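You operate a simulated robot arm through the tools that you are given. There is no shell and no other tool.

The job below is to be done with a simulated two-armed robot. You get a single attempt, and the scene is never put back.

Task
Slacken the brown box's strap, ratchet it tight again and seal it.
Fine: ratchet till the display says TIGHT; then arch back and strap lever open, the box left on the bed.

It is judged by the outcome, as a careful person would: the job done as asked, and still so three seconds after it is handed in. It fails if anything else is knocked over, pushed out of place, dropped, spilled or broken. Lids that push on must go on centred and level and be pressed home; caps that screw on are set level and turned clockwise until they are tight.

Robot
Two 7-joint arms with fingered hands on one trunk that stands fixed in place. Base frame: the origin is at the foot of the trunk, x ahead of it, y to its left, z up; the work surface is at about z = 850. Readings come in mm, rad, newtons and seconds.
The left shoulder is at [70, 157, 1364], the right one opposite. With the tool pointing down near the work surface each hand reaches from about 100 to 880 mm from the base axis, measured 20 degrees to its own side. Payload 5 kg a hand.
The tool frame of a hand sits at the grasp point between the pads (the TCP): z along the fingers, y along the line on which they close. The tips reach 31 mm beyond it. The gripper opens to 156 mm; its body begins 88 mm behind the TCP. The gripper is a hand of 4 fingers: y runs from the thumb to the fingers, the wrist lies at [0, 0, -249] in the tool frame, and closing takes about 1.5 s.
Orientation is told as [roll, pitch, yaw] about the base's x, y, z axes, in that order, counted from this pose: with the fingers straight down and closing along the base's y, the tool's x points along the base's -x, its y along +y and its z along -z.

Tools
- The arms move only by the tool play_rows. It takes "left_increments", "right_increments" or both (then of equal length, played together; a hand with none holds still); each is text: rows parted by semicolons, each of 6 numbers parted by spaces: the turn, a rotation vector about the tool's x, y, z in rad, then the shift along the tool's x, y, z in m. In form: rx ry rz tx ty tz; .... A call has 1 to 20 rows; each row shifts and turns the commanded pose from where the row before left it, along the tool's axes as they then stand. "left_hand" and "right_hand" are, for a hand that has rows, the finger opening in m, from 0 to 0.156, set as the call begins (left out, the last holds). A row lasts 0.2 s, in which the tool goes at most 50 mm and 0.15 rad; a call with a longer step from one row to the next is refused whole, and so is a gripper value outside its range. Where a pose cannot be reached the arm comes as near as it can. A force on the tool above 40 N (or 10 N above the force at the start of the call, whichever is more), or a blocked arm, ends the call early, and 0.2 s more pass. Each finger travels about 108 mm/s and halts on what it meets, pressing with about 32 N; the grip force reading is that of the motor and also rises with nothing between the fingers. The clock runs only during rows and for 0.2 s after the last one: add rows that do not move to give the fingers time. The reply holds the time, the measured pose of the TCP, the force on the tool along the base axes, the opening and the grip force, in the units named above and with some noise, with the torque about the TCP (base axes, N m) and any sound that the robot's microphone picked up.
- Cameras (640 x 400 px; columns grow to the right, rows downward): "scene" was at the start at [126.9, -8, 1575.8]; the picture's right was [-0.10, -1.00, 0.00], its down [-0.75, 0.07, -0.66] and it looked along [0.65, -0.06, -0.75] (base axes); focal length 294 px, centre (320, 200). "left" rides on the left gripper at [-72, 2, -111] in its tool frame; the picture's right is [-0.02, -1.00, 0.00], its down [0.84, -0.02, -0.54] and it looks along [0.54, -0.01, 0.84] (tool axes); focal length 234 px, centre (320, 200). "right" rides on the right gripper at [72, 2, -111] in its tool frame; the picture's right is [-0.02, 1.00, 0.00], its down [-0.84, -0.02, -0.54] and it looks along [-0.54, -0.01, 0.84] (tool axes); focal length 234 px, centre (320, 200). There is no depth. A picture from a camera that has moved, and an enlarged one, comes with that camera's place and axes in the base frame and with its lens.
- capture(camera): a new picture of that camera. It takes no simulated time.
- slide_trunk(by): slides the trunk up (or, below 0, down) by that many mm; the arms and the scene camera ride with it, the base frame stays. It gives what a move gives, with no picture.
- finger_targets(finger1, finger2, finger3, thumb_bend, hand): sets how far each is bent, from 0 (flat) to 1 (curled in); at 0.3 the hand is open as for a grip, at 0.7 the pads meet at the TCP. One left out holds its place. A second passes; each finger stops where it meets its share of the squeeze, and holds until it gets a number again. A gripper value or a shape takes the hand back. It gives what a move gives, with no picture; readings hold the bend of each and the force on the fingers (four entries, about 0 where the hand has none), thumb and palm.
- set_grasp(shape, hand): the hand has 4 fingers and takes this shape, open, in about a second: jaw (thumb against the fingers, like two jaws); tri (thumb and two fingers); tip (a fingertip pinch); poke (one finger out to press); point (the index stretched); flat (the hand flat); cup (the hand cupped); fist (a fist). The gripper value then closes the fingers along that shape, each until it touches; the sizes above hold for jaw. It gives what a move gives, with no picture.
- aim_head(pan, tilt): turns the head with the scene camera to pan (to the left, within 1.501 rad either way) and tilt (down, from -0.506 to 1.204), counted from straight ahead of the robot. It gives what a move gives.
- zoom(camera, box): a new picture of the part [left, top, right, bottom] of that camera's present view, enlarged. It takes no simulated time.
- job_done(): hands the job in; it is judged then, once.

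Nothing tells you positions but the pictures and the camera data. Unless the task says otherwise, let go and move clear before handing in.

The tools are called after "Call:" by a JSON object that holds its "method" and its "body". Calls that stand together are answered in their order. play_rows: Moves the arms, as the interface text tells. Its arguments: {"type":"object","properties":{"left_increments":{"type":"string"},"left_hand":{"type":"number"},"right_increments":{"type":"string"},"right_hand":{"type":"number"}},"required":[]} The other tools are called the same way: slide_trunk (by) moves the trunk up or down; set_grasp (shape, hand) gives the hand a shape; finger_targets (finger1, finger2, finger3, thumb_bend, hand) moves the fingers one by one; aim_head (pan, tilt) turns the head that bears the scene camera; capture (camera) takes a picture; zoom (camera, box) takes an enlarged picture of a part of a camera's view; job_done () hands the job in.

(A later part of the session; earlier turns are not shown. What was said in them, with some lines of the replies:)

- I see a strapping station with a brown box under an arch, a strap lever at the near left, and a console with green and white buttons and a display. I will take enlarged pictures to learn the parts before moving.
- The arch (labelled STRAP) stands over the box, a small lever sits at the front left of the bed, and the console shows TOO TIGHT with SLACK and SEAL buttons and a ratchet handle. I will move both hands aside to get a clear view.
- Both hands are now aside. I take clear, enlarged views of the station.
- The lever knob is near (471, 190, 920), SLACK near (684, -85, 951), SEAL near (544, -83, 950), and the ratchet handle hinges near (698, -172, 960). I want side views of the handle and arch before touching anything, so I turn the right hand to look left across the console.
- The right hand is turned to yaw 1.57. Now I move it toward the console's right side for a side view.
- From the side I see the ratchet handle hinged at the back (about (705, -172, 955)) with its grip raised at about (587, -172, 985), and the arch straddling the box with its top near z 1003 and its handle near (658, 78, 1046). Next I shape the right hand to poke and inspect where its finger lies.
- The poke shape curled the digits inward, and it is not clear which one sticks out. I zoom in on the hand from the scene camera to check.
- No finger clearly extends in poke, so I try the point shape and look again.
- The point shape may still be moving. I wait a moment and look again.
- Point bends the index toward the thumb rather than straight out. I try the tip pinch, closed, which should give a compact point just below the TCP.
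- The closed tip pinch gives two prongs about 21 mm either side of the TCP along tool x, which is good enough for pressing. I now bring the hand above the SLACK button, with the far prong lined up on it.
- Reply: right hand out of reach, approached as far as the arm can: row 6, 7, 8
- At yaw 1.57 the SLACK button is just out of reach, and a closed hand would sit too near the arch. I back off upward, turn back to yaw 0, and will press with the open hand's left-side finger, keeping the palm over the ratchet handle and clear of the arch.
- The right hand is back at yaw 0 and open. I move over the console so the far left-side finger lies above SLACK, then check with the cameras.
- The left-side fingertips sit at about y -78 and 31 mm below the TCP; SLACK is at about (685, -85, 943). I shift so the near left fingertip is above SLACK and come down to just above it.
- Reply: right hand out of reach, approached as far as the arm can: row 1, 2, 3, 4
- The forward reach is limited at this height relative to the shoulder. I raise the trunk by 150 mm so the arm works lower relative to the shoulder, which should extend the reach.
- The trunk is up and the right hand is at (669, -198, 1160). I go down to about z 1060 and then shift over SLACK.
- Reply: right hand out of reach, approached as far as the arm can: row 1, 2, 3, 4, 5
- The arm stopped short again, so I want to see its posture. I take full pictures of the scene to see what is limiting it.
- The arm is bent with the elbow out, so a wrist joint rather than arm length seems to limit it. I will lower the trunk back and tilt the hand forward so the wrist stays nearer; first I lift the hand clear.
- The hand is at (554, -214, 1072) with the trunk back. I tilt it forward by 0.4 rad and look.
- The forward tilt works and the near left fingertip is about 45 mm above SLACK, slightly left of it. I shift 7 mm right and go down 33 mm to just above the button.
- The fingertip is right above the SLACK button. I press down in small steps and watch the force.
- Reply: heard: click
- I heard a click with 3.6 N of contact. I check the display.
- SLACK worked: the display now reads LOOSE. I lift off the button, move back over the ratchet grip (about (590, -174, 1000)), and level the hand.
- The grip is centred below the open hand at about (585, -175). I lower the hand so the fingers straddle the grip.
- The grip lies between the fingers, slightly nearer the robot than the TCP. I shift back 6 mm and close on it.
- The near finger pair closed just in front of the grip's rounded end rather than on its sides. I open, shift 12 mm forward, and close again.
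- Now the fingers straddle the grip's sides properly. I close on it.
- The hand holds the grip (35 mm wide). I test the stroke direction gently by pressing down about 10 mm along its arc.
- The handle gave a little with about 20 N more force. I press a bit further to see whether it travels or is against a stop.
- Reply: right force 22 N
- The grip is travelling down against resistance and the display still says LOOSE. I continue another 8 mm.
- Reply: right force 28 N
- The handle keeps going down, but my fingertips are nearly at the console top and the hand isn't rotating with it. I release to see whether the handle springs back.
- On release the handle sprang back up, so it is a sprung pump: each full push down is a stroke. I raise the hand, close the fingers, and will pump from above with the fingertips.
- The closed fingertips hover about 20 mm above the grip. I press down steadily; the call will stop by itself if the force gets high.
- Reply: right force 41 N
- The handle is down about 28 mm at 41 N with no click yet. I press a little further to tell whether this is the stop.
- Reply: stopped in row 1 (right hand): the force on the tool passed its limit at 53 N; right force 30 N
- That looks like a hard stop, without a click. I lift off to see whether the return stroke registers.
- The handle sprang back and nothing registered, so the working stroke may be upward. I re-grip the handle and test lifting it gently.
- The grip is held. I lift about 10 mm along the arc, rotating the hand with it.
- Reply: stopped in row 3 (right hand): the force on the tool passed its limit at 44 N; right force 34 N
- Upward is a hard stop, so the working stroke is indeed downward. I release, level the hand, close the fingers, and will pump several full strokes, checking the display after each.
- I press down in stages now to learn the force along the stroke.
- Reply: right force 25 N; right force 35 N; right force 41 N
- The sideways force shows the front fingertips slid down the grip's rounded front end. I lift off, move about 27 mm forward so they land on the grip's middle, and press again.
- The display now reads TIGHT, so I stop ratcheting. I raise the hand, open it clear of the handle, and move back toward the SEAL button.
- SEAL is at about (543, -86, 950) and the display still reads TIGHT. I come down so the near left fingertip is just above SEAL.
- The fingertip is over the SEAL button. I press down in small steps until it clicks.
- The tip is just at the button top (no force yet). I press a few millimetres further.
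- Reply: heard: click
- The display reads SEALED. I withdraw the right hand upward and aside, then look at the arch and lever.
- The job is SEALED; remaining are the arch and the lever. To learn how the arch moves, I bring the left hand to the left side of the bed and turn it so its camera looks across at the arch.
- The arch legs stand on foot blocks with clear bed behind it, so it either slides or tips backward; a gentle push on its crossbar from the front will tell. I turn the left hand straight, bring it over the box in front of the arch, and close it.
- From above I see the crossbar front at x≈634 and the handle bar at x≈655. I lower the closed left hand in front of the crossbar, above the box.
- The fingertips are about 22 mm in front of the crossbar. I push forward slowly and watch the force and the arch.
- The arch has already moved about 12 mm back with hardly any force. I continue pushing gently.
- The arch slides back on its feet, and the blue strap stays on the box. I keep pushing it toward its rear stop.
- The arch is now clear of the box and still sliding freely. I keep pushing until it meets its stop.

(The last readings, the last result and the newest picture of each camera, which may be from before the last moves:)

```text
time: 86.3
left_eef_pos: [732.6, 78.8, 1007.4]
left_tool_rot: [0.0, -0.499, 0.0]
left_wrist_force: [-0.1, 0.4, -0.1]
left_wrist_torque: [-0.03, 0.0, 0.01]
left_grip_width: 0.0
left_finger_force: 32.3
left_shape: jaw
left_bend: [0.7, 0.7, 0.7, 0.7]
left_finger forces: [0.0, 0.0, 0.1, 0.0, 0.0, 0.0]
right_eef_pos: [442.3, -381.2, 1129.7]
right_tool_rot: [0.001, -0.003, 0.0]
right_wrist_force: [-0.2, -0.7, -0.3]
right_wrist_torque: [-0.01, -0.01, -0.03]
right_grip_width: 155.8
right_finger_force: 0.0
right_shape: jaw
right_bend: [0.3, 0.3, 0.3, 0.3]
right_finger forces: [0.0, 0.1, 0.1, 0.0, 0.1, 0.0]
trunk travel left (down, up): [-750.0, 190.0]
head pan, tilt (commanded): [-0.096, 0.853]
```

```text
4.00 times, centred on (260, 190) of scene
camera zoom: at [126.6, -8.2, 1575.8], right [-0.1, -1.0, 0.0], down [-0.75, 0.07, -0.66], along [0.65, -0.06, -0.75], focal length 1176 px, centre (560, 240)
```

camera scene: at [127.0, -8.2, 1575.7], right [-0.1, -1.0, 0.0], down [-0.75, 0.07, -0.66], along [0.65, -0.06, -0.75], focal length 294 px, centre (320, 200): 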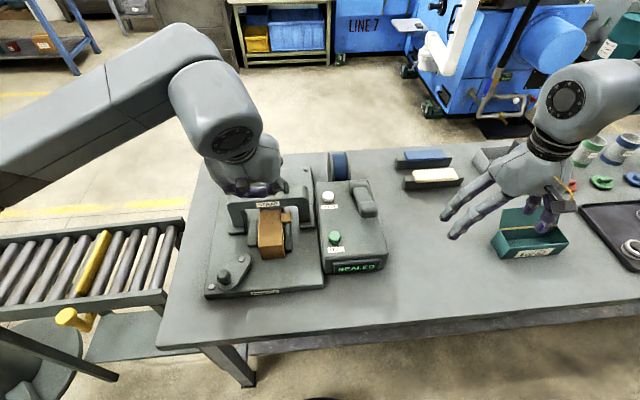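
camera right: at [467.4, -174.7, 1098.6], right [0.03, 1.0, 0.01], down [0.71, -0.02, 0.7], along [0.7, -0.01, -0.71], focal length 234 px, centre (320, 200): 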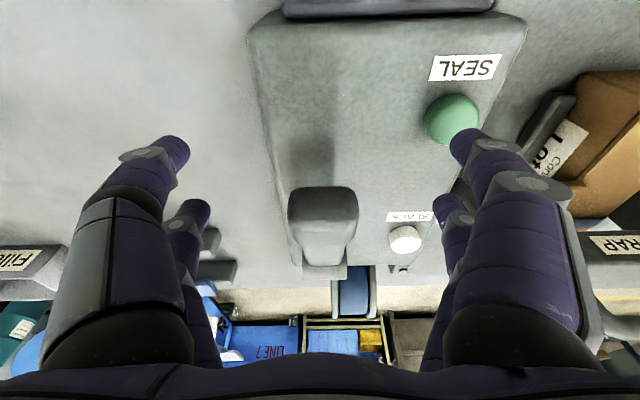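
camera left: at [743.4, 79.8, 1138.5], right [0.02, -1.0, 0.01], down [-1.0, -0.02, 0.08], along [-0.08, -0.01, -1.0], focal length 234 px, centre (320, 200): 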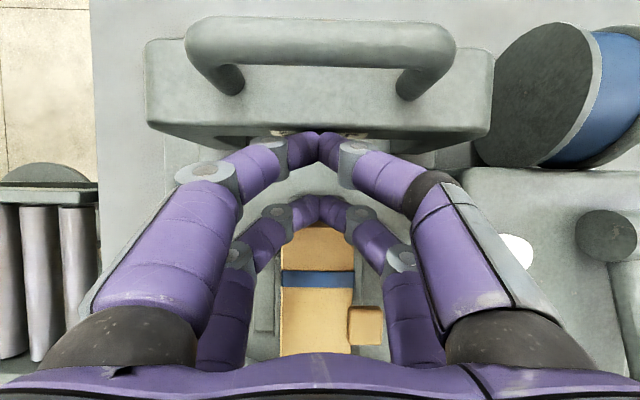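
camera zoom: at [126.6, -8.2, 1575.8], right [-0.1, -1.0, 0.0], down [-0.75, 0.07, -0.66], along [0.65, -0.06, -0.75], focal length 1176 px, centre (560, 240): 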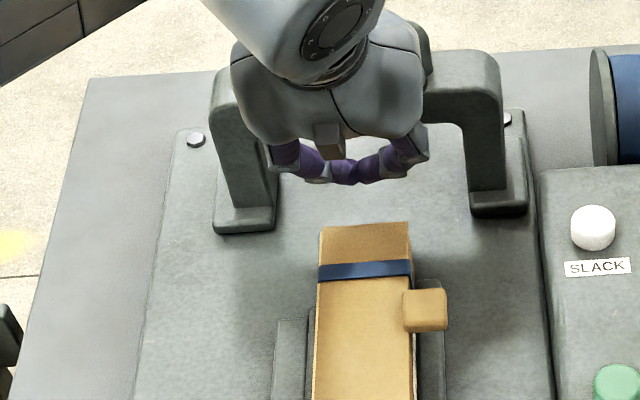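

Still free, no stop yet. I push on in small steps.

Call:
{"method": "play_rows", "body": {"left_increments": "0 0 0 -0.0044 0 0.0024; 0 0 0 -0.0044 0 0.0024; 0 0 0 -0.0044 0 0.0024; 0 0 0 -0.0044 0 0.0024; 0 0 0 -0.0044 0 0.0024; 0 0 0 -0.0044 0 0.0024; 0 0 0 0 0 0"}}

Call:
{"method": "capture", "body": {"camera": "left"}}

Call:
{"method": "zoom", "body": {"camera": "scene", "box": [190, 120, 330, 220]}}

```text
time: 88.0
left_eef_pos: [756.0, 77.0, 1004.3]
left_tool_rot: [-0.001, -0.487, 0.0]
left_wrist_force: [-23.8, 2.2, 7.3]
left_wrist_torque: [0.0, 0.04, 0.11]
left_grip_width: 0.0
left_finger_force: 31.6
left_shape: jaw
left_bend: [0.7, 0.7, 0.7, 0.7]
left_finger forces: [0.1, 0.1, 0.0, 0.0, 0.0, 0.1]
right_eef_pos: [439.4, -380.5, 1130.3]
right_tool_rot: [0.0, -0.004, -0.002]
right_wrist_force: [-0.1, -0.5, -0.7]
right_wrist_torque: [0.03, 0.04, 0.0]
right_grip_width: 155.8
right_finger_force: 0.0
right_shape: jaw
right_bend: [0.3, 0.3, 0.3, 0.3]
right_finger forces: [0.1, 0.0, 0.1, 0.1, 0.0, 0.0]
trunk travel left (down, up): [-750.0, 190.0]
head pan, tilt (commanded): [-0.096, 0.853]
stopped in row 7 (left hand): the force on the tool passed its limit at 42 N (the readings are from after the stop); the commanded pose is now the measured one
```

```text
taken
camera left: at [768.7, 77.7, 1135.8], right [0.02, -1.0, 0.01], down [-1.0, -0.02, 0.09], along [-0.09, -0.01, -1.0], focal length 234 px, centre (320, 200)
```

left: 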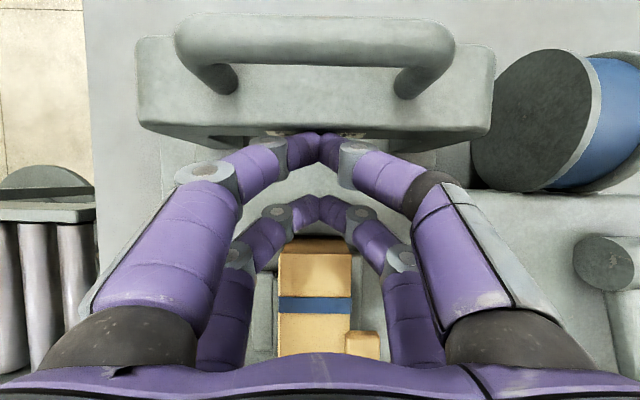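

```text
4.00 times, centred on (260, 170) of scene
camera zoom: at [123.5, -7.7, 1576.3], right [-0.1, -1.0, 0.0], down [-0.75, 0.07, -0.66], along [0.66, -0.06, -0.75], focal length 1176 px, centre (560, 320)
```

zoom: 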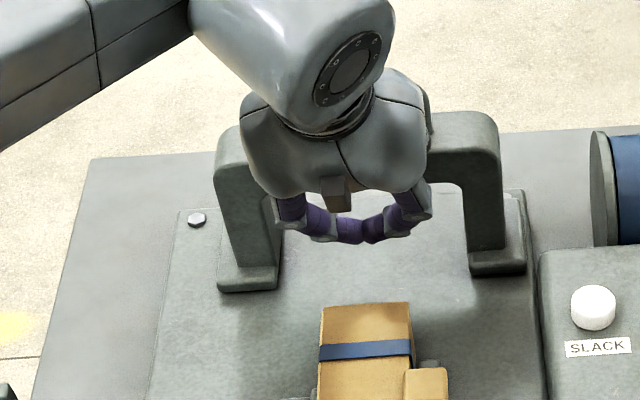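

The arch has met its rear stop at 42 N. I back the hand off, rise, and check that the arch stays back.

Call:
{"method": "play_rows", "body": {"left_increments": "0 0 0 0.0176 0 -0.0096; 0 0 0 0.0176 0 -0.0096; 0 0 0 -0.0144 0 -0.0263; 0 0 0 -0.0144 0 -0.0263; 0 0 0 -0.0144 0 -0.0263; 0 0 0 -0.0144 0 -0.0263; 0 0 0 0.0307 0.015 -0.0167; 0 0 0 0.0307 0.015 -0.0167; 0 0 0 0.0307 0.015 -0.0167; 0 0 0 0.0307 0.02 -0.0167; 0 0 0 0.0307 0.02 -0.0167; 0 0 0 0.0307 0.02 -0.0167; 0 0 0 0 0 0"}}

Call:
{"method": "capture", "body": {"camera": "scene"}}

Call:
{"method": "zoom", "body": {"camera": "scene", "box": [190, 140, 410, 310]}}

```text
time: 90.8
left_eef_pos: [514.0, 181.1, 1125.5]
left_tool_rot: [0.003, -0.492, -0.002]
left_wrist_force: [0.1, 0.3, 0.0]
left_wrist_torque: [0.03, 0.0, 0.01]
left_grip_width: 0.1
left_finger_force: 32.3
left_shape: jaw
left_bend: [0.7, 0.7, 0.7, 0.7]
left_finger forces: [0.0, 0.0, 0.0, 0.0, 0.0, 0.0]
right_eef_pos: [443.2, -380.1, 1128.4]
right_tool_rot: [0.003, 0.0, -0.002]
right_wrist_force: [0.0, -0.5, -0.3]
right_wrist_torque: [0.02, 0.03, 0.0]
right_grip_width: 155.8
right_finger_force: 0.1
right_shape: jaw
right_bend: [0.3, 0.3, 0.3, 0.3]
right_finger forces: [0.0, 0.0, 0.1, 0.0, 0.1, 0.0]
trunk travel left (down, up): [-750.0, 190.0]
head pan, tilt (commanded): [-0.096, 0.853]
```

```text
taken
camera scene: at [127.8, -8.6, 1575.6], right [-0.1, -1.0, 0.0], down [-0.75, 0.07, -0.66], along [0.65, -0.06, -0.75], focal length 294 px, centre (320, 200)
```

scene: 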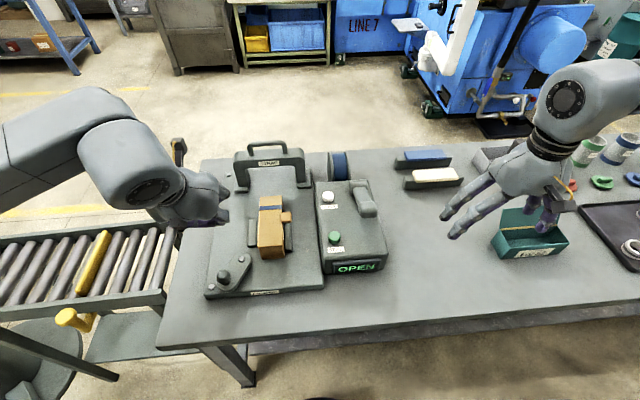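

```text
2.35 times, centred on (300, 225) of scene
camera zoom: at [127.8, -8.6, 1575.6], right [-0.1, -1.0, 0.0], down [-0.75, 0.07, -0.66], along [0.65, -0.06, -0.75], focal length 692 px, centre (367, 141)
```

zoom: 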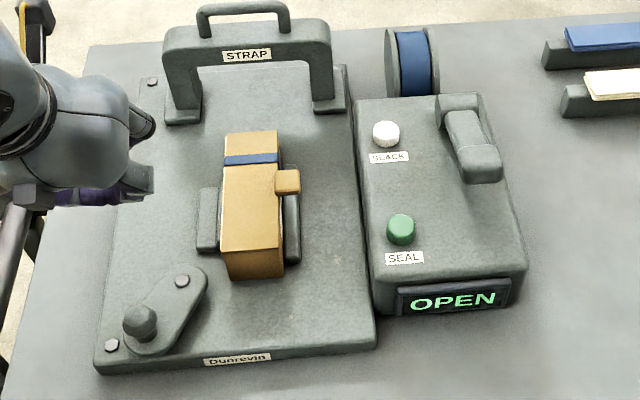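

The display now reads OPEN and the arch stays back, with the strapped box on the bed. I look at the lever and the box's side guides from above to tell whether the lever is open.

Call:
{"method": "capture", "body": {"camera": "left"}}

Call:
{"method": "zoom", "body": {"camera": "scene", "box": [195, 190, 305, 300]}}

```text
taken
camera left: at [525.0, 181.2, 1256.7], right [0.02, -1.0, 0.01], down [-1.0, -0.02, 0.09], along [-0.09, -0.01, -1.0], focal length 234 px, centre (320, 200)
```

left: 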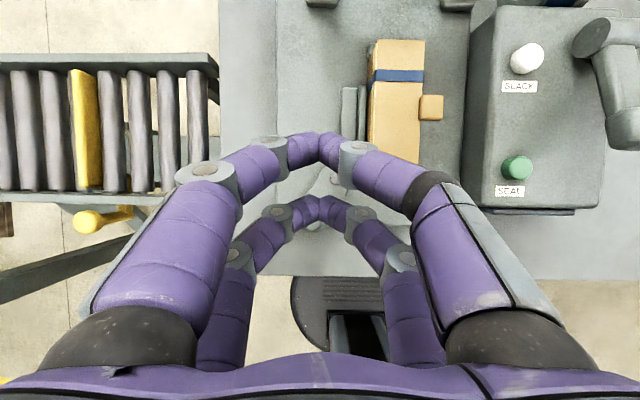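

```text
3.64 times, centred on (250, 245) of scene
camera zoom: at [127.8, -8.6, 1575.6], right [-0.1, -1.0, 0.0], down [-0.75, 0.07, -0.66], along [0.65, -0.06, -0.75], focal length 1069 px, centre (574, 36)
```

zoom: 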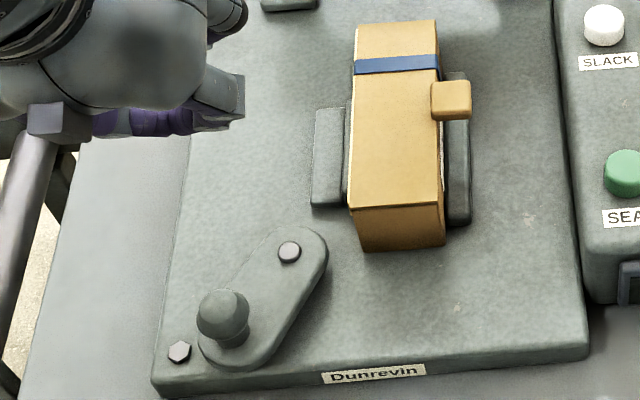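

Call:
{"method": "zoom", "body": {"camera": "left", "box": [320, 20, 480, 170]}}

Call:
{"method": "zoom", "body": {"camera": "left", "box": [240, 150, 400, 280]}}

```text
2.67 times, centred on (400, 95) of left
camera zoom: at [525.0, 181.2, 1256.7], right [0.02, -1.0, 0.01], down [-1.0, -0.02, 0.09], along [-0.09, -0.01, -1.0], focal length 624 px, centre (107, 480)
```

zoom: 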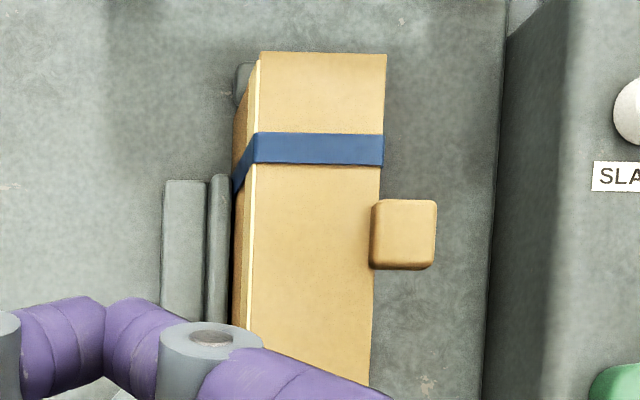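

```text
3.08 times, centred on (320, 215) of left
camera zoom: at [525.0, 181.2, 1256.7], right [0.02, -1.0, 0.01], down [-1.0, -0.02, 0.09], along [-0.09, -0.01, -1.0], focal length 720 px, centre (320, 154)
```

zoom: 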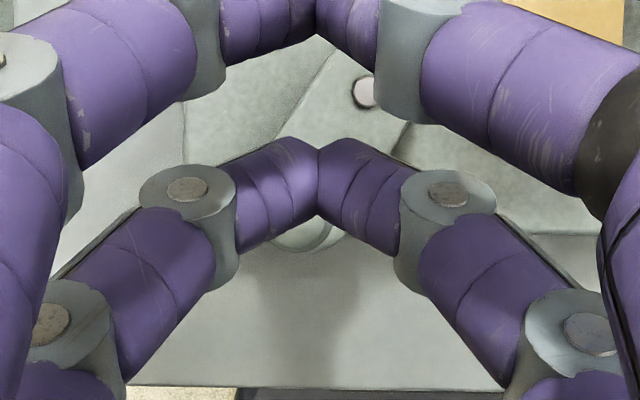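

I want a clearer top view of the lever and guides, so I move the left hand back toward the robot and look again.

Call:
{"method": "play_rows", "body": {"left_increments": "0 0 0 0.03 -0.02 -0.016; 0 0 0 0.03 -0.02 -0.016; 0 0 0 0.03 -0.013 -0.016; 0 0 0 0.02 0 -0.011; 0 0 0 0 0 0"}}

Call:
{"method": "capture", "body": {"camera": "left"}}

Call:
{"method": "zoom", "body": {"camera": "left", "box": [240, 20, 440, 145]}}

```text
time: 92.0
left_eef_pos: [434.0, 139.1, 1126.3]
left_tool_rot: [0.001, -0.49, -0.003]
left_wrist_force: [0.2, -0.2, 1.2]
left_wrist_torque: [-0.02, -0.02, 0.01]
left_grip_width: 0.0
left_finger_force: 32.3
left_shape: jaw
left_bend: [0.7, 0.7, 0.7, 0.7]
left_finger forces: [0.0, 0.0, 0.0, 0.0, 0.1, 0.0]
left hand out of reach, approached as far as the arm can: row 3, 4
right_eef_pos: [441.0, -381.1, 1128.6]
right_tool_rot: [0.002, -0.004, -0.001]
right_wrist_force: [0.0, 0.2, 0.5]
right_wrist_torque: [0.01, 0.0, 0.0]
right_grip_width: 155.8
right_finger_force: 0.0
right_shape: jaw
right_bend: [0.3, 0.3, 0.3, 0.3]
right_finger forces: [0.0, 0.0, 0.0, 0.0, 0.0, 0.0]
trunk travel left (down, up): [-750.0, 190.0]
head pan, tilt (commanded): [-0.096, 0.853]
```

```text
taken
camera left: at [445.2, 139.6, 1257.8], right [0.02, -1.0, 0.01], down [-1.0, -0.02, 0.09], along [-0.09, -0.01, -1.0], focal length 234 px, centre (320, 200)
```

left: 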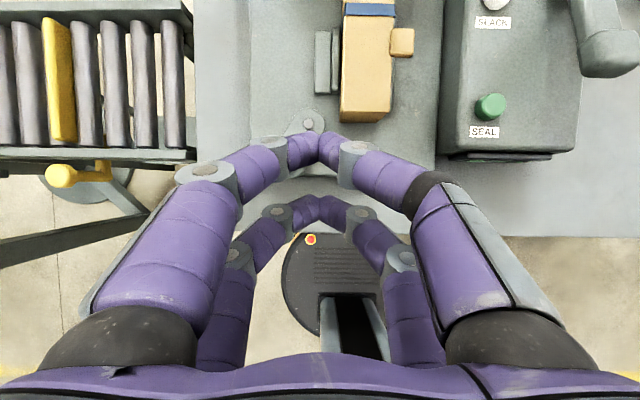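

```text
3.20 times, centred on (340, 82) of left
camera zoom: at [445.2, 139.6, 1257.8], right [0.02, -1.0, 0.01], down [-1.0, -0.02, 0.09], along [-0.09, -0.01, -1.0], focal length 749 px, centre (256, 576)
```

zoom: 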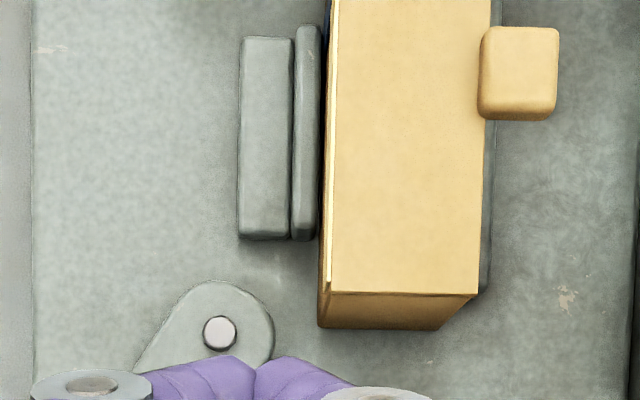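

The lever's state isn't obvious from its look, so I will hold its knob gently and feel which way it is free. First I level and open the left hand above the knob.

Call:
{"method": "play_rows", "body": {"left_increments": "0 0.1 0 0 0 0; 0 0.1 0 0 0 0; 0 0.1 0 0 0 0; 0 0.1 0 0 0 0; 0 0.09 0 0 0 0; 0 0 0 -0.018 0.025 0.02; 0 0 0 -0.018 0.026 0.02; 0 0 0 0 0 0", "left_hand": 0.1}}

Call:
{"method": "capture", "body": {"camera": "left"}}

Call:
{"method": "zoom", "body": {"camera": "scene", "box": [180, 200, 300, 300]}}

```text
time: 93.8
left_eef_pos: [471.0, 190.3, 1084.6]
left_tool_rot: [0.003, -0.001, -0.001]
left_wrist_force: [0.5, 0.1, 0.4]
left_wrist_torque: [0.03, 0.03, -0.03]
left_grip_width: 99.7
left_finger_force: 0.0
left_shape: jaw
left_bend: [0.31, 0.31, 0.31, 0.71]
left_finger forces: [0.0, 0.0, 0.0, 0.0, 0.1, 0.0]
right_eef_pos: [441.1, -381.5, 1128.8]
right_tool_rot: [0.004, -0.002, -0.003]
right_wrist_force: [0.5, -0.8, -0.4]
right_wrist_torque: [0.01, -0.01, -0.01]
right_grip_width: 155.8
right_finger_force: 0.1
right_shape: jaw
right_bend: [0.3, 0.3, 0.3, 0.3]
right_finger forces: [0.1, 0.0, 0.1, 0.0, 0.0, 0.0]
trunk travel left (down, up): [-750.0, 190.0]
head pan, tilt (commanded): [-0.096, 0.853]
```

```text
taken
camera left: at [543.7, 191.3, 1194.7], right [0.02, -1.0, 0.0], down [-0.84, -0.02, 0.55], along [-0.54, -0.01, -0.84], focal length 234 px, centre (320, 200)
```

left: 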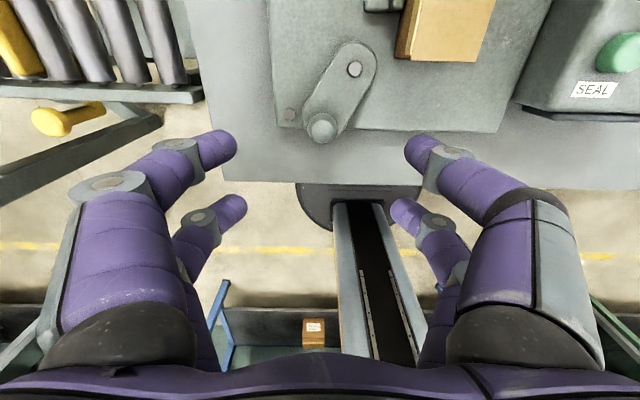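

```text
4.00 times, centred on (240, 250) of scene
camera zoom: at [127.0, -9.7, 1575.7], right [-0.1, -1.0, 0.0], down [-0.75, 0.07, -0.66], along [0.65, -0.06, -0.75], focal length 1176 px, centre (640, 0)
```

zoom: 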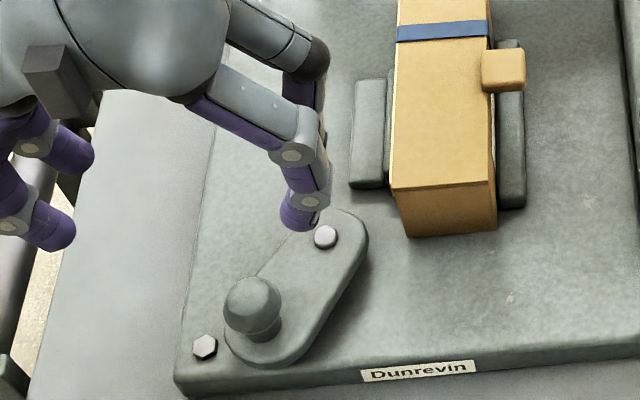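

The knob is centred beneath the open left hand, at about (470, 189, 920). I lower the hand so the fingers surround the knob.

Call:
{"method": "play_rows", "body": {"left_increments": "0 0 0 0.0003 -0.0003 0.036; 0 0 0 0.0003 -0.0003 0.036; 0 0 0 0 0 0.036; 0 0 0 0 0 0.02; 0 0 0 0 0 0"}}

Call:
{"method": "capture", "body": {"camera": "left"}}

Call:
{"method": "zoom", "body": {"camera": "scene", "box": [180, 200, 300, 300]}}

```text
time: 95.0
left_eef_pos: [468.5, 190.0, 958.1]
left_tool_rot: [0.0, -0.001, 0.001]
left_wrist_force: [-0.5, 0.7, -0.3]
left_wrist_torque: [0.03, 0.0, 0.0]
left_grip_width: 99.4
left_finger_force: 0.1
left_shape: jaw
left_bend: [0.31, 0.31, 0.31, 0.71]
left_finger forces: [0.1, 0.0, 0.0, 0.1, 0.0, 0.0]
right_eef_pos: [441.7, -380.3, 1128.4]
right_tool_rot: [0.003, 0.001, -0.002]
right_wrist_force: [0.2, 0.0, 0.0]
right_wrist_torque: [0.02, -0.01, 0.01]
right_grip_width: 155.9
right_finger_force: 0.1
right_shape: jaw
right_bend: [0.3, 0.3, 0.3, 0.3]
right_finger forces: [0.0, 0.0, 0.0, 0.0, 0.1, 0.0]
trunk travel left (down, up): [-750.0, 190.0]
head pan, tilt (commanded): [-0.096, 0.853]
```

```text
taken
camera left: at [541.2, 191.0, 1067.3], right [0.02, -1.0, 0.0], down [-0.84, -0.02, 0.54], along [-0.54, -0.01, -0.84], focal length 234 px, centre (320, 200)
```

left: 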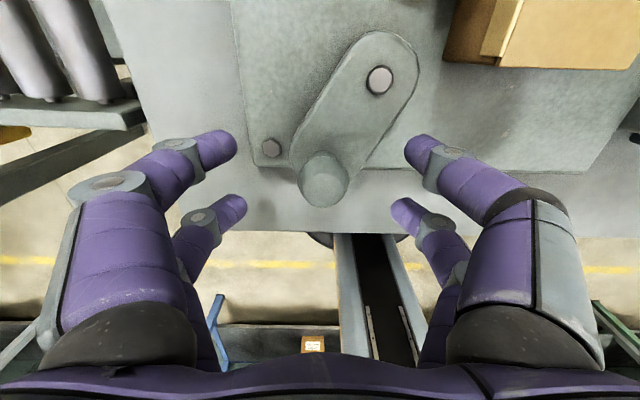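

```text
4.00 times, centred on (240, 250) of scene
camera zoom: at [126.6, -8.6, 1575.8], right [-0.1, -1.0, 0.0], down [-0.75, 0.07, -0.66], along [0.65, -0.06, -0.75], focal length 1176 px, centre (640, 0)
```

zoom: 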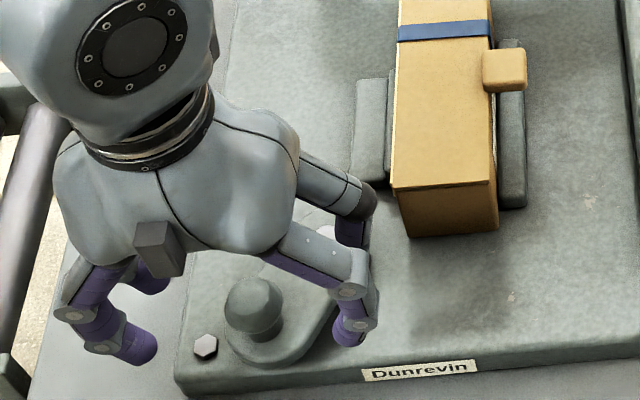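

The knob sits between the fingers. I go down the last 18 mm and close gently around it.

Call:
{"method": "play_rows", "body": {"left_increments": "0 0 0 0.002 -0.002 0.009; 0 0 0 0 0 0.009; 0 0 0 0 0 0; 0 0 0 0 0 0; 0 0 0 0 0 0; 0 0 0 0 0 0; 0 0 0 0 0 0", "left_hand": 0.03}}

Call:
{"method": "capture", "body": {"camera": "left"}}

Call:
{"method": "zoom", "body": {"camera": "scene", "box": [180, 200, 300, 300]}}

```text
time: 96.7
left_eef_pos: [467.5, 187.2, 938.6]
left_tool_rot: [0.002, -0.001, 0.002]
left_wrist_force: [-0.5, 0.4, -0.2]
left_wrist_torque: [0.03, -0.04, -0.02]
left_grip_width: 30.3
left_finger_force: 0.1
left_shape: jaw
left_bend: [0.73, 0.73, 0.73, 0.7]
left_finger forces: [0.0, 0.0, 0.0, 0.1, 0.0, 0.1]
right_eef_pos: [442.3, -379.9, 1130.4]
right_tool_rot: [0.002, -0.002, -0.003]
right_wrist_force: [-0.5, -0.7, -0.6]
right_wrist_torque: [0.04, -0.02, -0.01]
right_grip_width: 155.8
right_finger_force: 0.1
right_shape: jaw
right_bend: [0.3, 0.3, 0.3, 0.3]
right_finger forces: [0.0, 0.1, 0.1, 0.0, 0.1, 0.1]
trunk travel left (down, up): [-750.0, 190.0]
head pan, tilt (commanded): [-0.096, 0.853]
```

```text
taken
camera left: at [539.5, 187.8, 1049.2], right [0.02, -1.0, 0.0], down [-0.84, -0.02, 0.54], along [-0.54, -0.01, -0.84], focal length 234 px, centre (320, 200)
```

left: 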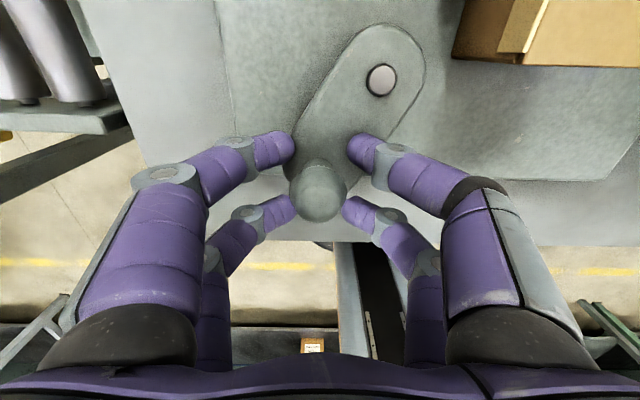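

```text
4.00 times, centred on (240, 250) of scene
camera zoom: at [126.8, -8.2, 1575.7], right [-0.1, -1.0, 0.0], down [-0.75, 0.07, -0.66], along [0.65, -0.06, -0.75], focal length 1176 px, centre (640, 0)
```

zoom: 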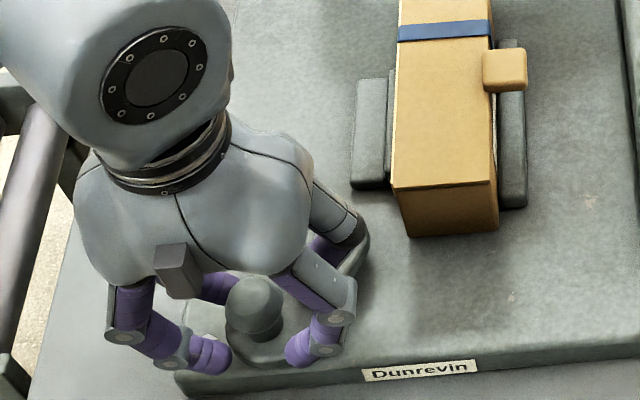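

The fingers cage the knob. I snug the cage and test a small move away from the box (back-left along its arc).

Call:
{"method": "play_rows", "body": {"left_increments": "0 0 0 0 0 0; 0 0 0 0 0 0; 0 0 0 -0.0021 0.0035 0; 0 0 0 -0.0021 0.0035 0; 0 0 0 -0.0021 0.0035 0; 0 0 0 0 0 0", "left_hand": 0.024}}

Call:
{"method": "capture", "body": {"camera": "left"}}

```text
time: 98.0
left_eef_pos: [472.3, 197.3, 938.5]
left_tool_rot: [0.0, 0.001, -0.001]
left_wrist_force: [-6.2, -1.7, -2.2]
left_wrist_torque: [0.01, 0.22, -0.3]
left_grip_width: 25.8
left_finger_force: 0.1
left_shape: jaw
left_bend: [0.72, 0.73, 0.73, 0.7]
left_finger forces: [2.3, 0.1, 0.0, 0.0, 7.7, 0.0]
right_eef_pos: [441.6, -379.6, 1128.8]
right_tool_rot: [0.003, -0.001, -0.001]
right_wrist_force: [0.3, -0.6, 1.1]
right_wrist_torque: [0.01, -0.02, -0.01]
right_grip_width: 155.9
right_finger_force: 0.1
right_shape: jaw
right_bend: [0.3, 0.3, 0.3, 0.3]
right_finger forces: [0.1, 0.0, 0.0, 0.0, 0.0, 0.0]
trunk travel left (down, up): [-750.0, 190.0]
head pan, tilt (commanded): [-0.096, 0.853]
```

```text
taken
camera left: at [545.1, 198.9, 1050.1], right [0.02, -1.0, 0.0], down [-0.84, -0.02, 0.54], along [-0.54, -0.01, -0.84], focal length 234 px, centre (320, 200)
```

left: 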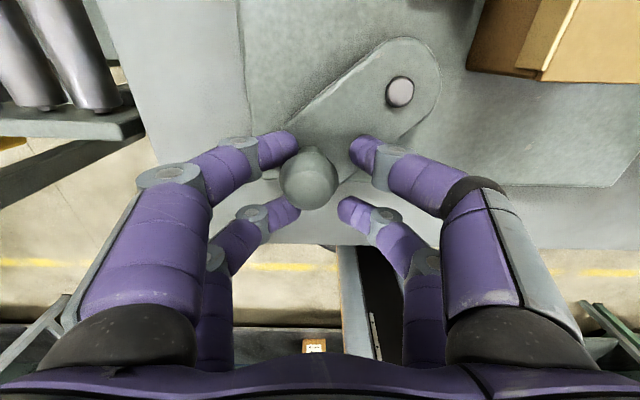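

The lever swung freely away from the box, even a bit ahead of my hand. I check the guides and display to see what that did.

Call:
{"method": "zoom", "body": {"camera": "scene", "box": [190, 170, 410, 310]}}

Call:
{"method": "zoom", "body": {"camera": "scene", "box": [180, 200, 300, 300]}}

```text
2.86 times, centred on (300, 240) of scene
camera zoom: at [125.7, -8.5, 1575.8], right [-0.1, -1.0, 0.0], down [-0.75, 0.07, -0.66], along [0.65, -0.06, -0.75], focal length 840 px, centre (377, 86)
```

zoom: 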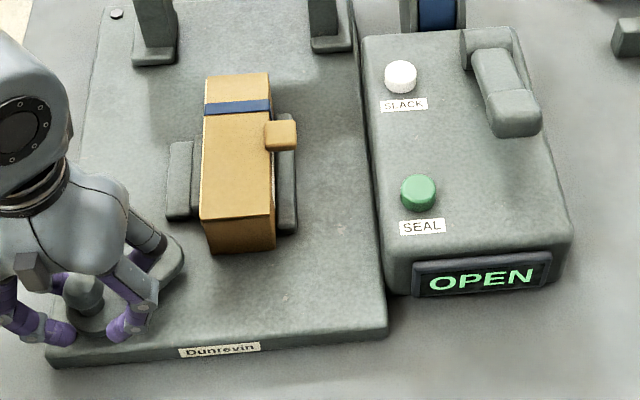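

```text
4.00 times, centred on (240, 250) of scene
camera zoom: at [125.7, -8.5, 1575.8], right [-0.1, -1.0, 0.0], down [-0.75, 0.07, -0.66], along [0.65, -0.06, -0.75], focal length 1176 px, centre (640, 0)
```

zoom: 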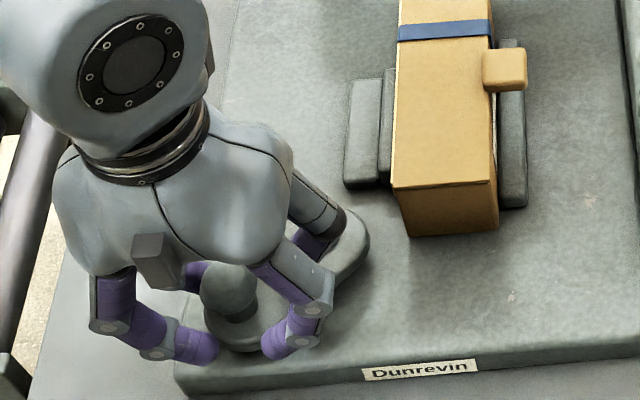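

The left clamp jaw moved away from the box, so this direction opens the lever. I continue along its arc to the end stop.

Call:
{"method": "play_rows", "body": {"left_increments": "0 0 0 -0.0045 0.0037 0; 0 0 0 -0.0045 0.0033 0; 0 0 0 -0.0048 0.0028 0; 0 0 0 -0.005 0.0026 0; 0 0 0 0 0 0"}}

Call:
{"method": "capture", "body": {"camera": "left"}}

Call:
{"method": "zoom", "body": {"camera": "scene", "box": [180, 200, 300, 300]}}

```text
time: 99.2
left_eef_pos: [485.8, 208.1, 938.9]
left_tool_rot: [0.0, 0.004, -0.004]
left_wrist_force: [-29.5, -7.1, -5.8]
left_wrist_torque: [-0.72, 1.27, -1.86]
left_grip_width: 21.2
left_finger_force: 32.3
left_shape: jaw
left_bend: [0.73, 0.7, 0.7, 0.7]
left_finger forces: [24.3, 0.0, 0.0, 0.0, 50.0, 0.0]
right_eef_pos: [440.2, -380.2, 1129.6]
right_tool_rot: [0.001, -0.005, -0.002]
right_wrist_force: [0.1, 1.1, 0.7]
right_wrist_torque: [0.0, 0.03, 0.0]
right_grip_width: 155.8
right_finger_force: 0.0
right_shape: jaw
right_bend: [0.3, 0.3, 0.3, 0.3]
right_finger forces: [0.0, 0.0, 0.1, 0.1, 0.0, 0.0]
trunk travel left (down, up): [-750.0, 190.0]
head pan, tilt (commanded): [-0.096, 0.853]
```

```text
taken
camera left: at [560.1, 209.3, 1049.3], right [0.02, -1.0, 0.0], down [-0.84, -0.02, 0.55], along [-0.55, -0.01, -0.84], focal length 234 px, centre (320, 200)
```

left: 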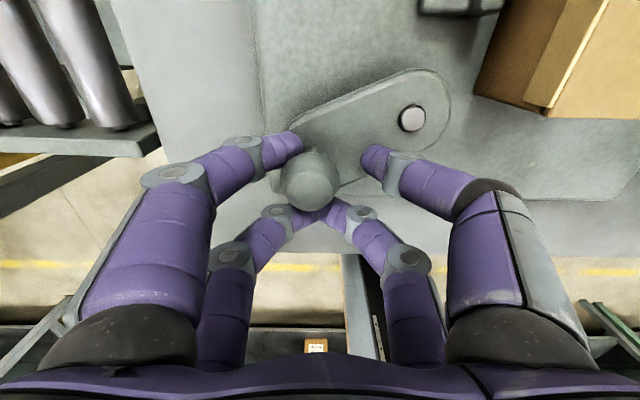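

```text
4.00 times, centred on (240, 250) of scene
camera zoom: at [122.6, -8.9, 1576.0], right [-0.1, -1.0, 0.0], down [-0.75, 0.07, -0.66], along [0.66, -0.06, -0.75], focal length 1176 px, centre (640, 0)
```

zoom: 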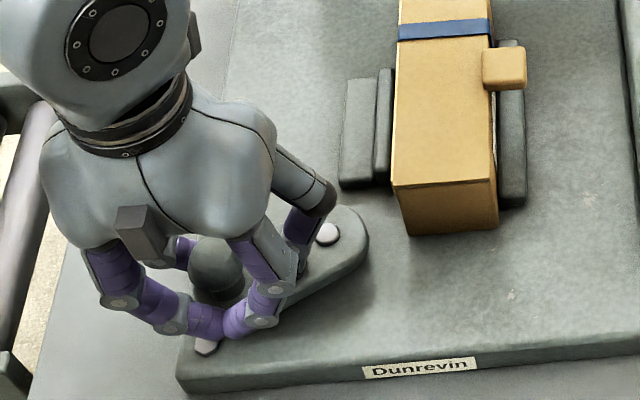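

The force rose to about 30 N with the lever swung about 30° from where it was. I push a little more along the tangent to see whether this is the open stop.

Call:
{"method": "play_rows", "body": {"left_increments": "0 0 0 -0.0022 0.0012 0; 0 0 0 -0.0022 0.0012 0; 0 0 0 0 0 0"}}

Call:
{"method": "capture", "body": {"camera": "left"}}

```text
time: 100.0
left_eef_pos: [490.4, 210.9, 939.3]
left_tool_rot: [-0.001, 0.005, -0.004]
left_wrist_force: [-36.6, -8.6, -11.0]
left_wrist_torque: [-0.81, 1.61, -2.27]
left_grip_width: 20.6
left_finger_force: 31.9
left_shape: jaw
left_bend: [0.73, 0.7, 0.7, 0.7]
left_finger forces: [26.3, 0.1, 0.0, 0.0, 58.5, 0.0]
right_eef_pos: [438.7, -380.3, 1130.7]
right_tool_rot: [0.002, -0.003, -0.002]
right_wrist_force: [-0.7, -0.3, 0.8]
right_wrist_torque: [-0.01, -0.05, 0.0]
right_grip_width: 155.7
right_finger_force: 0.0
right_shape: jaw
right_bend: [0.3, 0.3, 0.3, 0.3]
right_finger forces: [0.1, 0.0, 0.0, 0.0, 0.0, 0.0]
trunk travel left (down, up): [-750.0, 190.0]
head pan, tilt (commanded): [-0.096, 0.853]
```

```text
taken
camera left: at [563.7, 211.7, 1049.5], right [0.02, -1.0, 0.0], down [-0.84, -0.02, 0.55], along [-0.55, -0.01, -0.84], focal length 234 px, centre (320, 200)
```

left: 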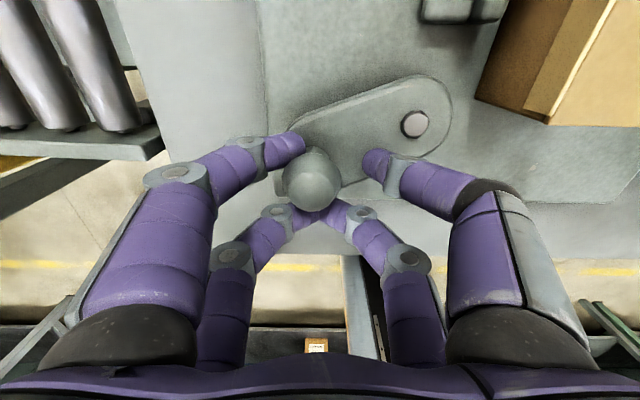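

The lever is at about 116° now, roughly 34° from its start. I open the fingers to see where the lever rests on its own.

Call:
{"method": "play_rows", "body": {"left_increments": "0 0 0 0 0 0; 0 0 0 0 0 0; 0 0 0 0 0 0; 0 0 0 0 0 0; 0 0 0 0 0 0", "left_hand": 0.1}}

Call:
{"method": "capture", "body": {"camera": "left"}}

Call:
{"method": "zoom", "body": {"camera": "scene", "box": [180, 200, 300, 300]}}

```text
time: 101.2
left_eef_pos: [496.3, 212.4, 938.4]
left_tool_rot: [0.002, -0.001, -0.001]
left_wrist_force: [0.1, 0.6, -0.1]
left_wrist_torque: [0.0, -0.01, 0.02]
left_grip_width: 99.4
left_finger_force: 0.0
left_shape: jaw
left_bend: [0.31, 0.31, 0.31, 0.71]
left_finger forces: [0.0, 0.0, 0.0, 0.0, 0.0, 0.0]
right_eef_pos: [444.7, -380.1, 1128.3]
right_tool_rot: [0.001, 0.001, -0.002]
right_wrist_force: [1.3, -1.0, 0.7]
right_wrist_torque: [0.02, 0.01, -0.01]
right_grip_width: 155.8
right_finger_force: 0.1
right_shape: jaw
right_bend: [0.3, 0.3, 0.3, 0.3]
right_finger forces: [0.0, 0.1, 0.1, 0.1, 0.0, 0.0]
trunk travel left (down, up): [-750.0, 190.0]
head pan, tilt (commanded): [-0.096, 0.853]
```

```text
taken
camera left: at [570.2, 213.7, 1049.8], right [0.02, -1.0, 0.0], down [-0.84, -0.02, 0.54], along [-0.54, -0.01, -0.84], focal length 234 px, centre (320, 200)
```

left: 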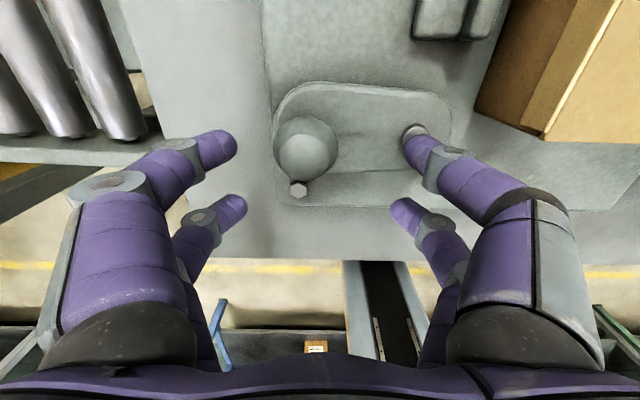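

```text
4.00 times, centred on (240, 250) of scene
camera zoom: at [127.9, -8.4, 1575.6], right [-0.1, -1.0, 0.0], down [-0.75, 0.07, -0.66], along [0.65, -0.06, -0.75], focal length 1176 px, centre (640, 0)
```

zoom: 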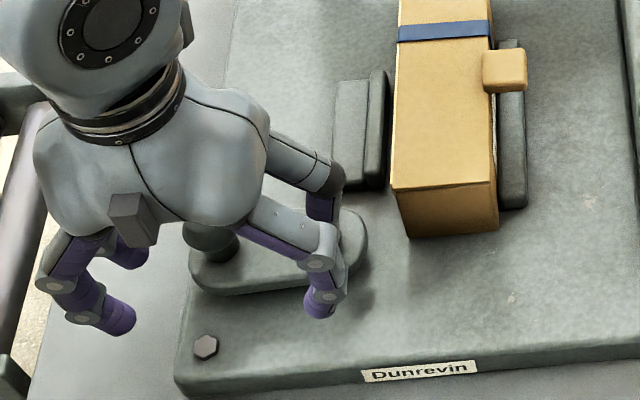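

On release the lever snapped further open by itself, to about 90°, and the jaw drew well away from the box. I lift the hand straight up and clear.

Call:
{"method": "play_rows", "body": {"left_increments": "0 0 0 0 0 -0.03; 0 0 0 0 0 -0.04; 0 0 0 0 0 -0.04; 0 0 0 0 0 -0.04; 0 0 0 0.01 0.04 -0.01; 0 0 0 0.01 0.04 -0.01; 0 0 0 0.01 0.04 -0.01; 0 0 0 0.01 0.04 -0.01; 0 0 0 0 0 0"}}

Call:
{"method": "zoom", "body": {"camera": "scene", "box": [190, 140, 410, 310]}}

Call:
{"method": "zoom", "body": {"camera": "scene", "box": [190, 200, 310, 300]}}

Call:
{"method": "capture", "body": {"camera": "scene"}}

```text
time: 103.2
left_eef_pos: [457.6, 371.7, 1129.3]
left_tool_rot: [0.001, -0.001, -0.001]
left_wrist_force: [-0.1, -0.2, -0.8]
left_wrist_torque: [0.01, 0.03, 0.01]
left_grip_width: 99.8
left_finger_force: 0.2
left_shape: jaw
left_bend: [0.31, 0.31, 0.31, 0.71]
left_finger forces: [0.0, 0.2, 0.0, 0.0, 0.0, 0.1]
right_eef_pos: [443.1, -380.0, 1128.9]
right_tool_rot: [0.002, 0.0, -0.001]
right_wrist_force: [-0.1, -0.6, -0.7]
right_wrist_torque: [0.0, -0.01, 0.01]
right_grip_width: 155.9
right_finger_force: 0.1
right_shape: jaw
right_bend: [0.3, 0.3, 0.3, 0.3]
right_finger forces: [0.0, 0.0, 0.1, 0.0, 0.0, 0.1]
trunk travel left (down, up): [-750.0, 190.0]
head pan, tilt (commanded): [-0.096, 0.853]
```

```text
2.35 times, centred on (300, 225) of scene
camera zoom: at [127.6, -8.3, 1575.7], right [-0.1, -1.0, 0.0], down [-0.75, 0.07, -0.66], along [0.65, -0.06, -0.75], focal length 692 px, centre (367, 141)
```

zoom: 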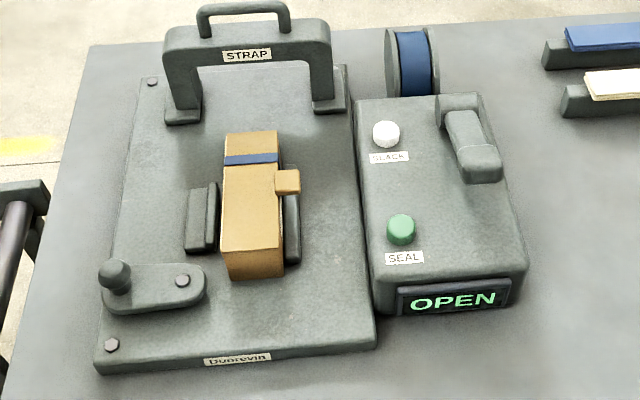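

```text
4.00 times, centred on (250, 250) of scene
camera zoom: at [127.6, -8.3, 1575.7], right [-0.1, -1.0, 0.0], down [-0.75, 0.07, -0.66], along [0.65, -0.06, -0.75], focal length 1176 px, centre (600, 0)
```

zoom: 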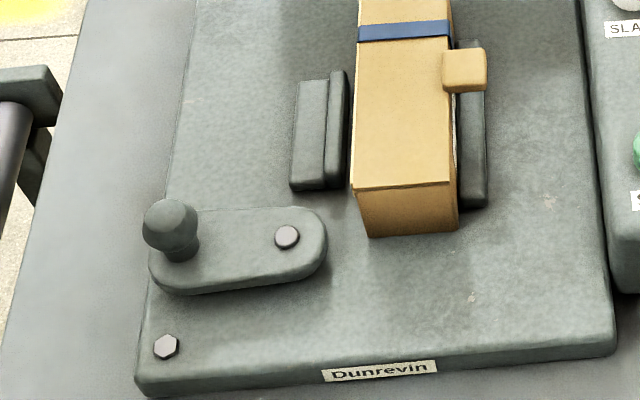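

```text
taken
camera scene: at [127.6, -8.3, 1575.7], right [-0.1, -1.0, 0.0], down [-0.75, 0.07, -0.66], along [0.65, -0.06, -0.75], focal length 294 px, centre (320, 200)
```

scene: 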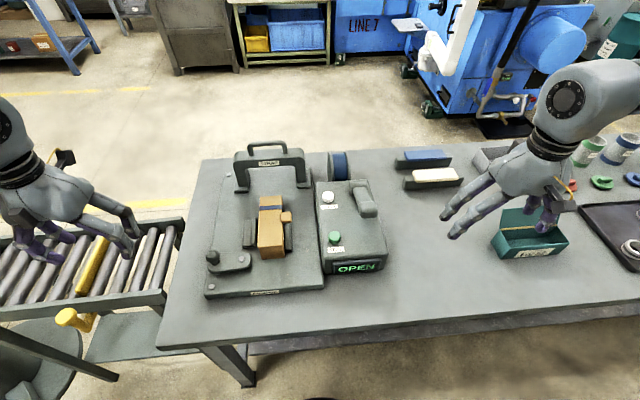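

The lever now points straight left (open), the jaw is off the box, the arch is back and the display reads OPEN with the sealed strap on the box. I wait a second and verify everything is steady before handing in.

Call:
{"method": "play_rows", "body": {"left_increments": "0 0 0 0.01 0.01 -0.02; 0 0 0 0 0 0; 0 0 0 0 0 0; 0 0 0 0 0 0; 0 0 0 0 0 0; 0 0 0 0 0 0"}}

Call:
{"method": "zoom", "body": {"camera": "scene", "box": [190, 140, 410, 310]}}

Call:
{"method": "zoom", "body": {"camera": "scene", "box": [400, 130, 640, 290]}}

Call:
{"method": "zoom", "body": {"camera": "scene", "box": [210, 130, 330, 230]}}

```text
time: 104.7
left_eef_pos: [447.7, 383.0, 1150.0]
left_tool_rot: [0.0, 0.0, 0.001]
left_wrist_force: [0.2, -0.8, -0.6]
left_wrist_torque: [-0.01, -0.01, 0.01]
left_grip_width: 99.7
left_finger_force: 0.1
left_shape: jaw
left_bend: [0.31, 0.31, 0.31, 0.71]
left_finger forces: [0.1, 0.0, 0.1, 0.1, 0.0, 0.0]
right_eef_pos: [442.2, -380.8, 1130.4]
right_tool_rot: [0.002, -0.002, -0.002]
right_wrist_force: [-0.5, 0.0, -0.1]
right_wrist_torque: [0.0, 0.02, 0.03]
right_grip_width: 156.1
right_finger_force: 0.1
right_shape: jaw
right_bend: [0.3, 0.3, 0.3, 0.3]
right_finger forces: [0.0, 0.0, 0.0, 0.0, 0.0, 0.0]
trunk travel left (down, up): [-750.0, 190.0]
head pan, tilt (commanded): [-0.096, 0.853]
```

```text
2.35 times, centred on (300, 225) of scene
camera zoom: at [127.0, -8.2, 1575.7], right [-0.1, -1.0, 0.0], down [-0.75, 0.07, -0.66], along [0.65, -0.06, -0.75], focal length 692 px, centre (367, 141)
```

zoom: 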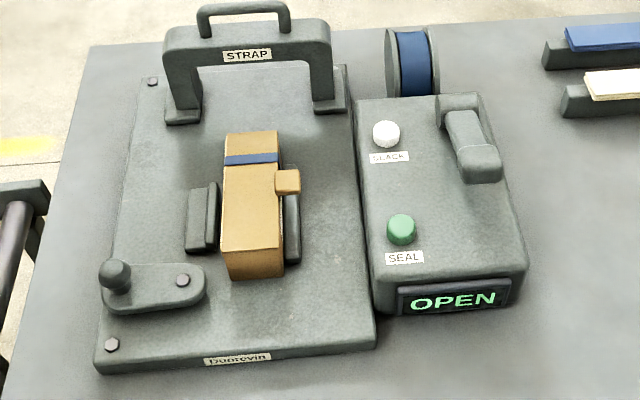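

```text
2.50 times, centred on (520, 210) of scene
camera zoom: at [127.0, -8.2, 1575.7], right [-0.1, -1.0, 0.0], down [-0.75, 0.07, -0.66], along [0.65, -0.06, -0.75], focal length 735 px, centre (-180, 175)
```

zoom: 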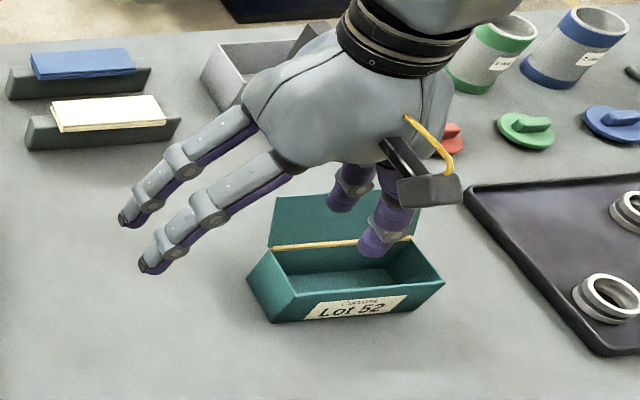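

```text
4.00 times, centred on (270, 180) of scene
camera zoom: at [127.0, -8.2, 1575.7], right [-0.1, -1.0, 0.0], down [-0.75, 0.07, -0.66], along [0.65, -0.06, -0.75], focal length 1176 px, centre (520, 280)
```

zoom: 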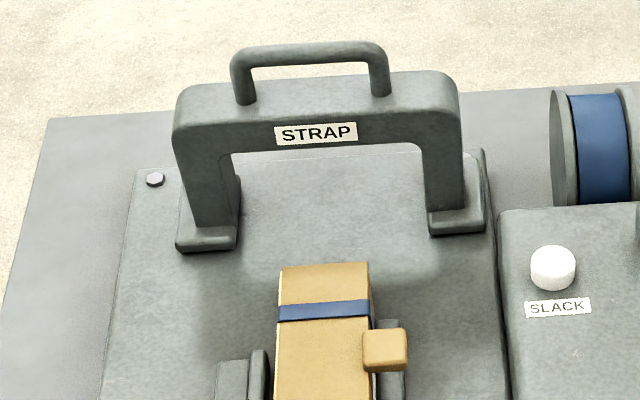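

All is steady: the strap was slackened, ratcheted to TIGHT and sealed, the arch is back at its stop, the lever is open, the box sits on the bed, and both hands are clear. I hand the job in.

Call:
{"method": "job_done", "body": {}}

```text
The job is handed in.
```

I slackened the strap, ratcheted it tight again and sealed it, then handed the job in. I don't yet know how it was judged.

- **Slacken:** I pressed SLACK. It clicked and the display changed from TOO TIGHT to LOOSE.
- **Ratchet:** I pushed the handle down until the display read TIGHT, then stopped. It showed no sign of going past TIGHT.
- **Seal:** I pressed SEAL. It clicked and the display read SEALED.
- **Arch:** I slid it back along the bed until it hit its rear stop, and it stayed there. The display then read OPEN.
- **Strap lever:** I swung it away from the box; it snapped open on its own and the clamp jaw moved clear. I took this as its open stop and did not push further to confirm.
- **Box:** It stayed on the bed with the blue strap around it. Both hands were clear at hand-in, and the last pictures showed nothing knocked over or out of place.
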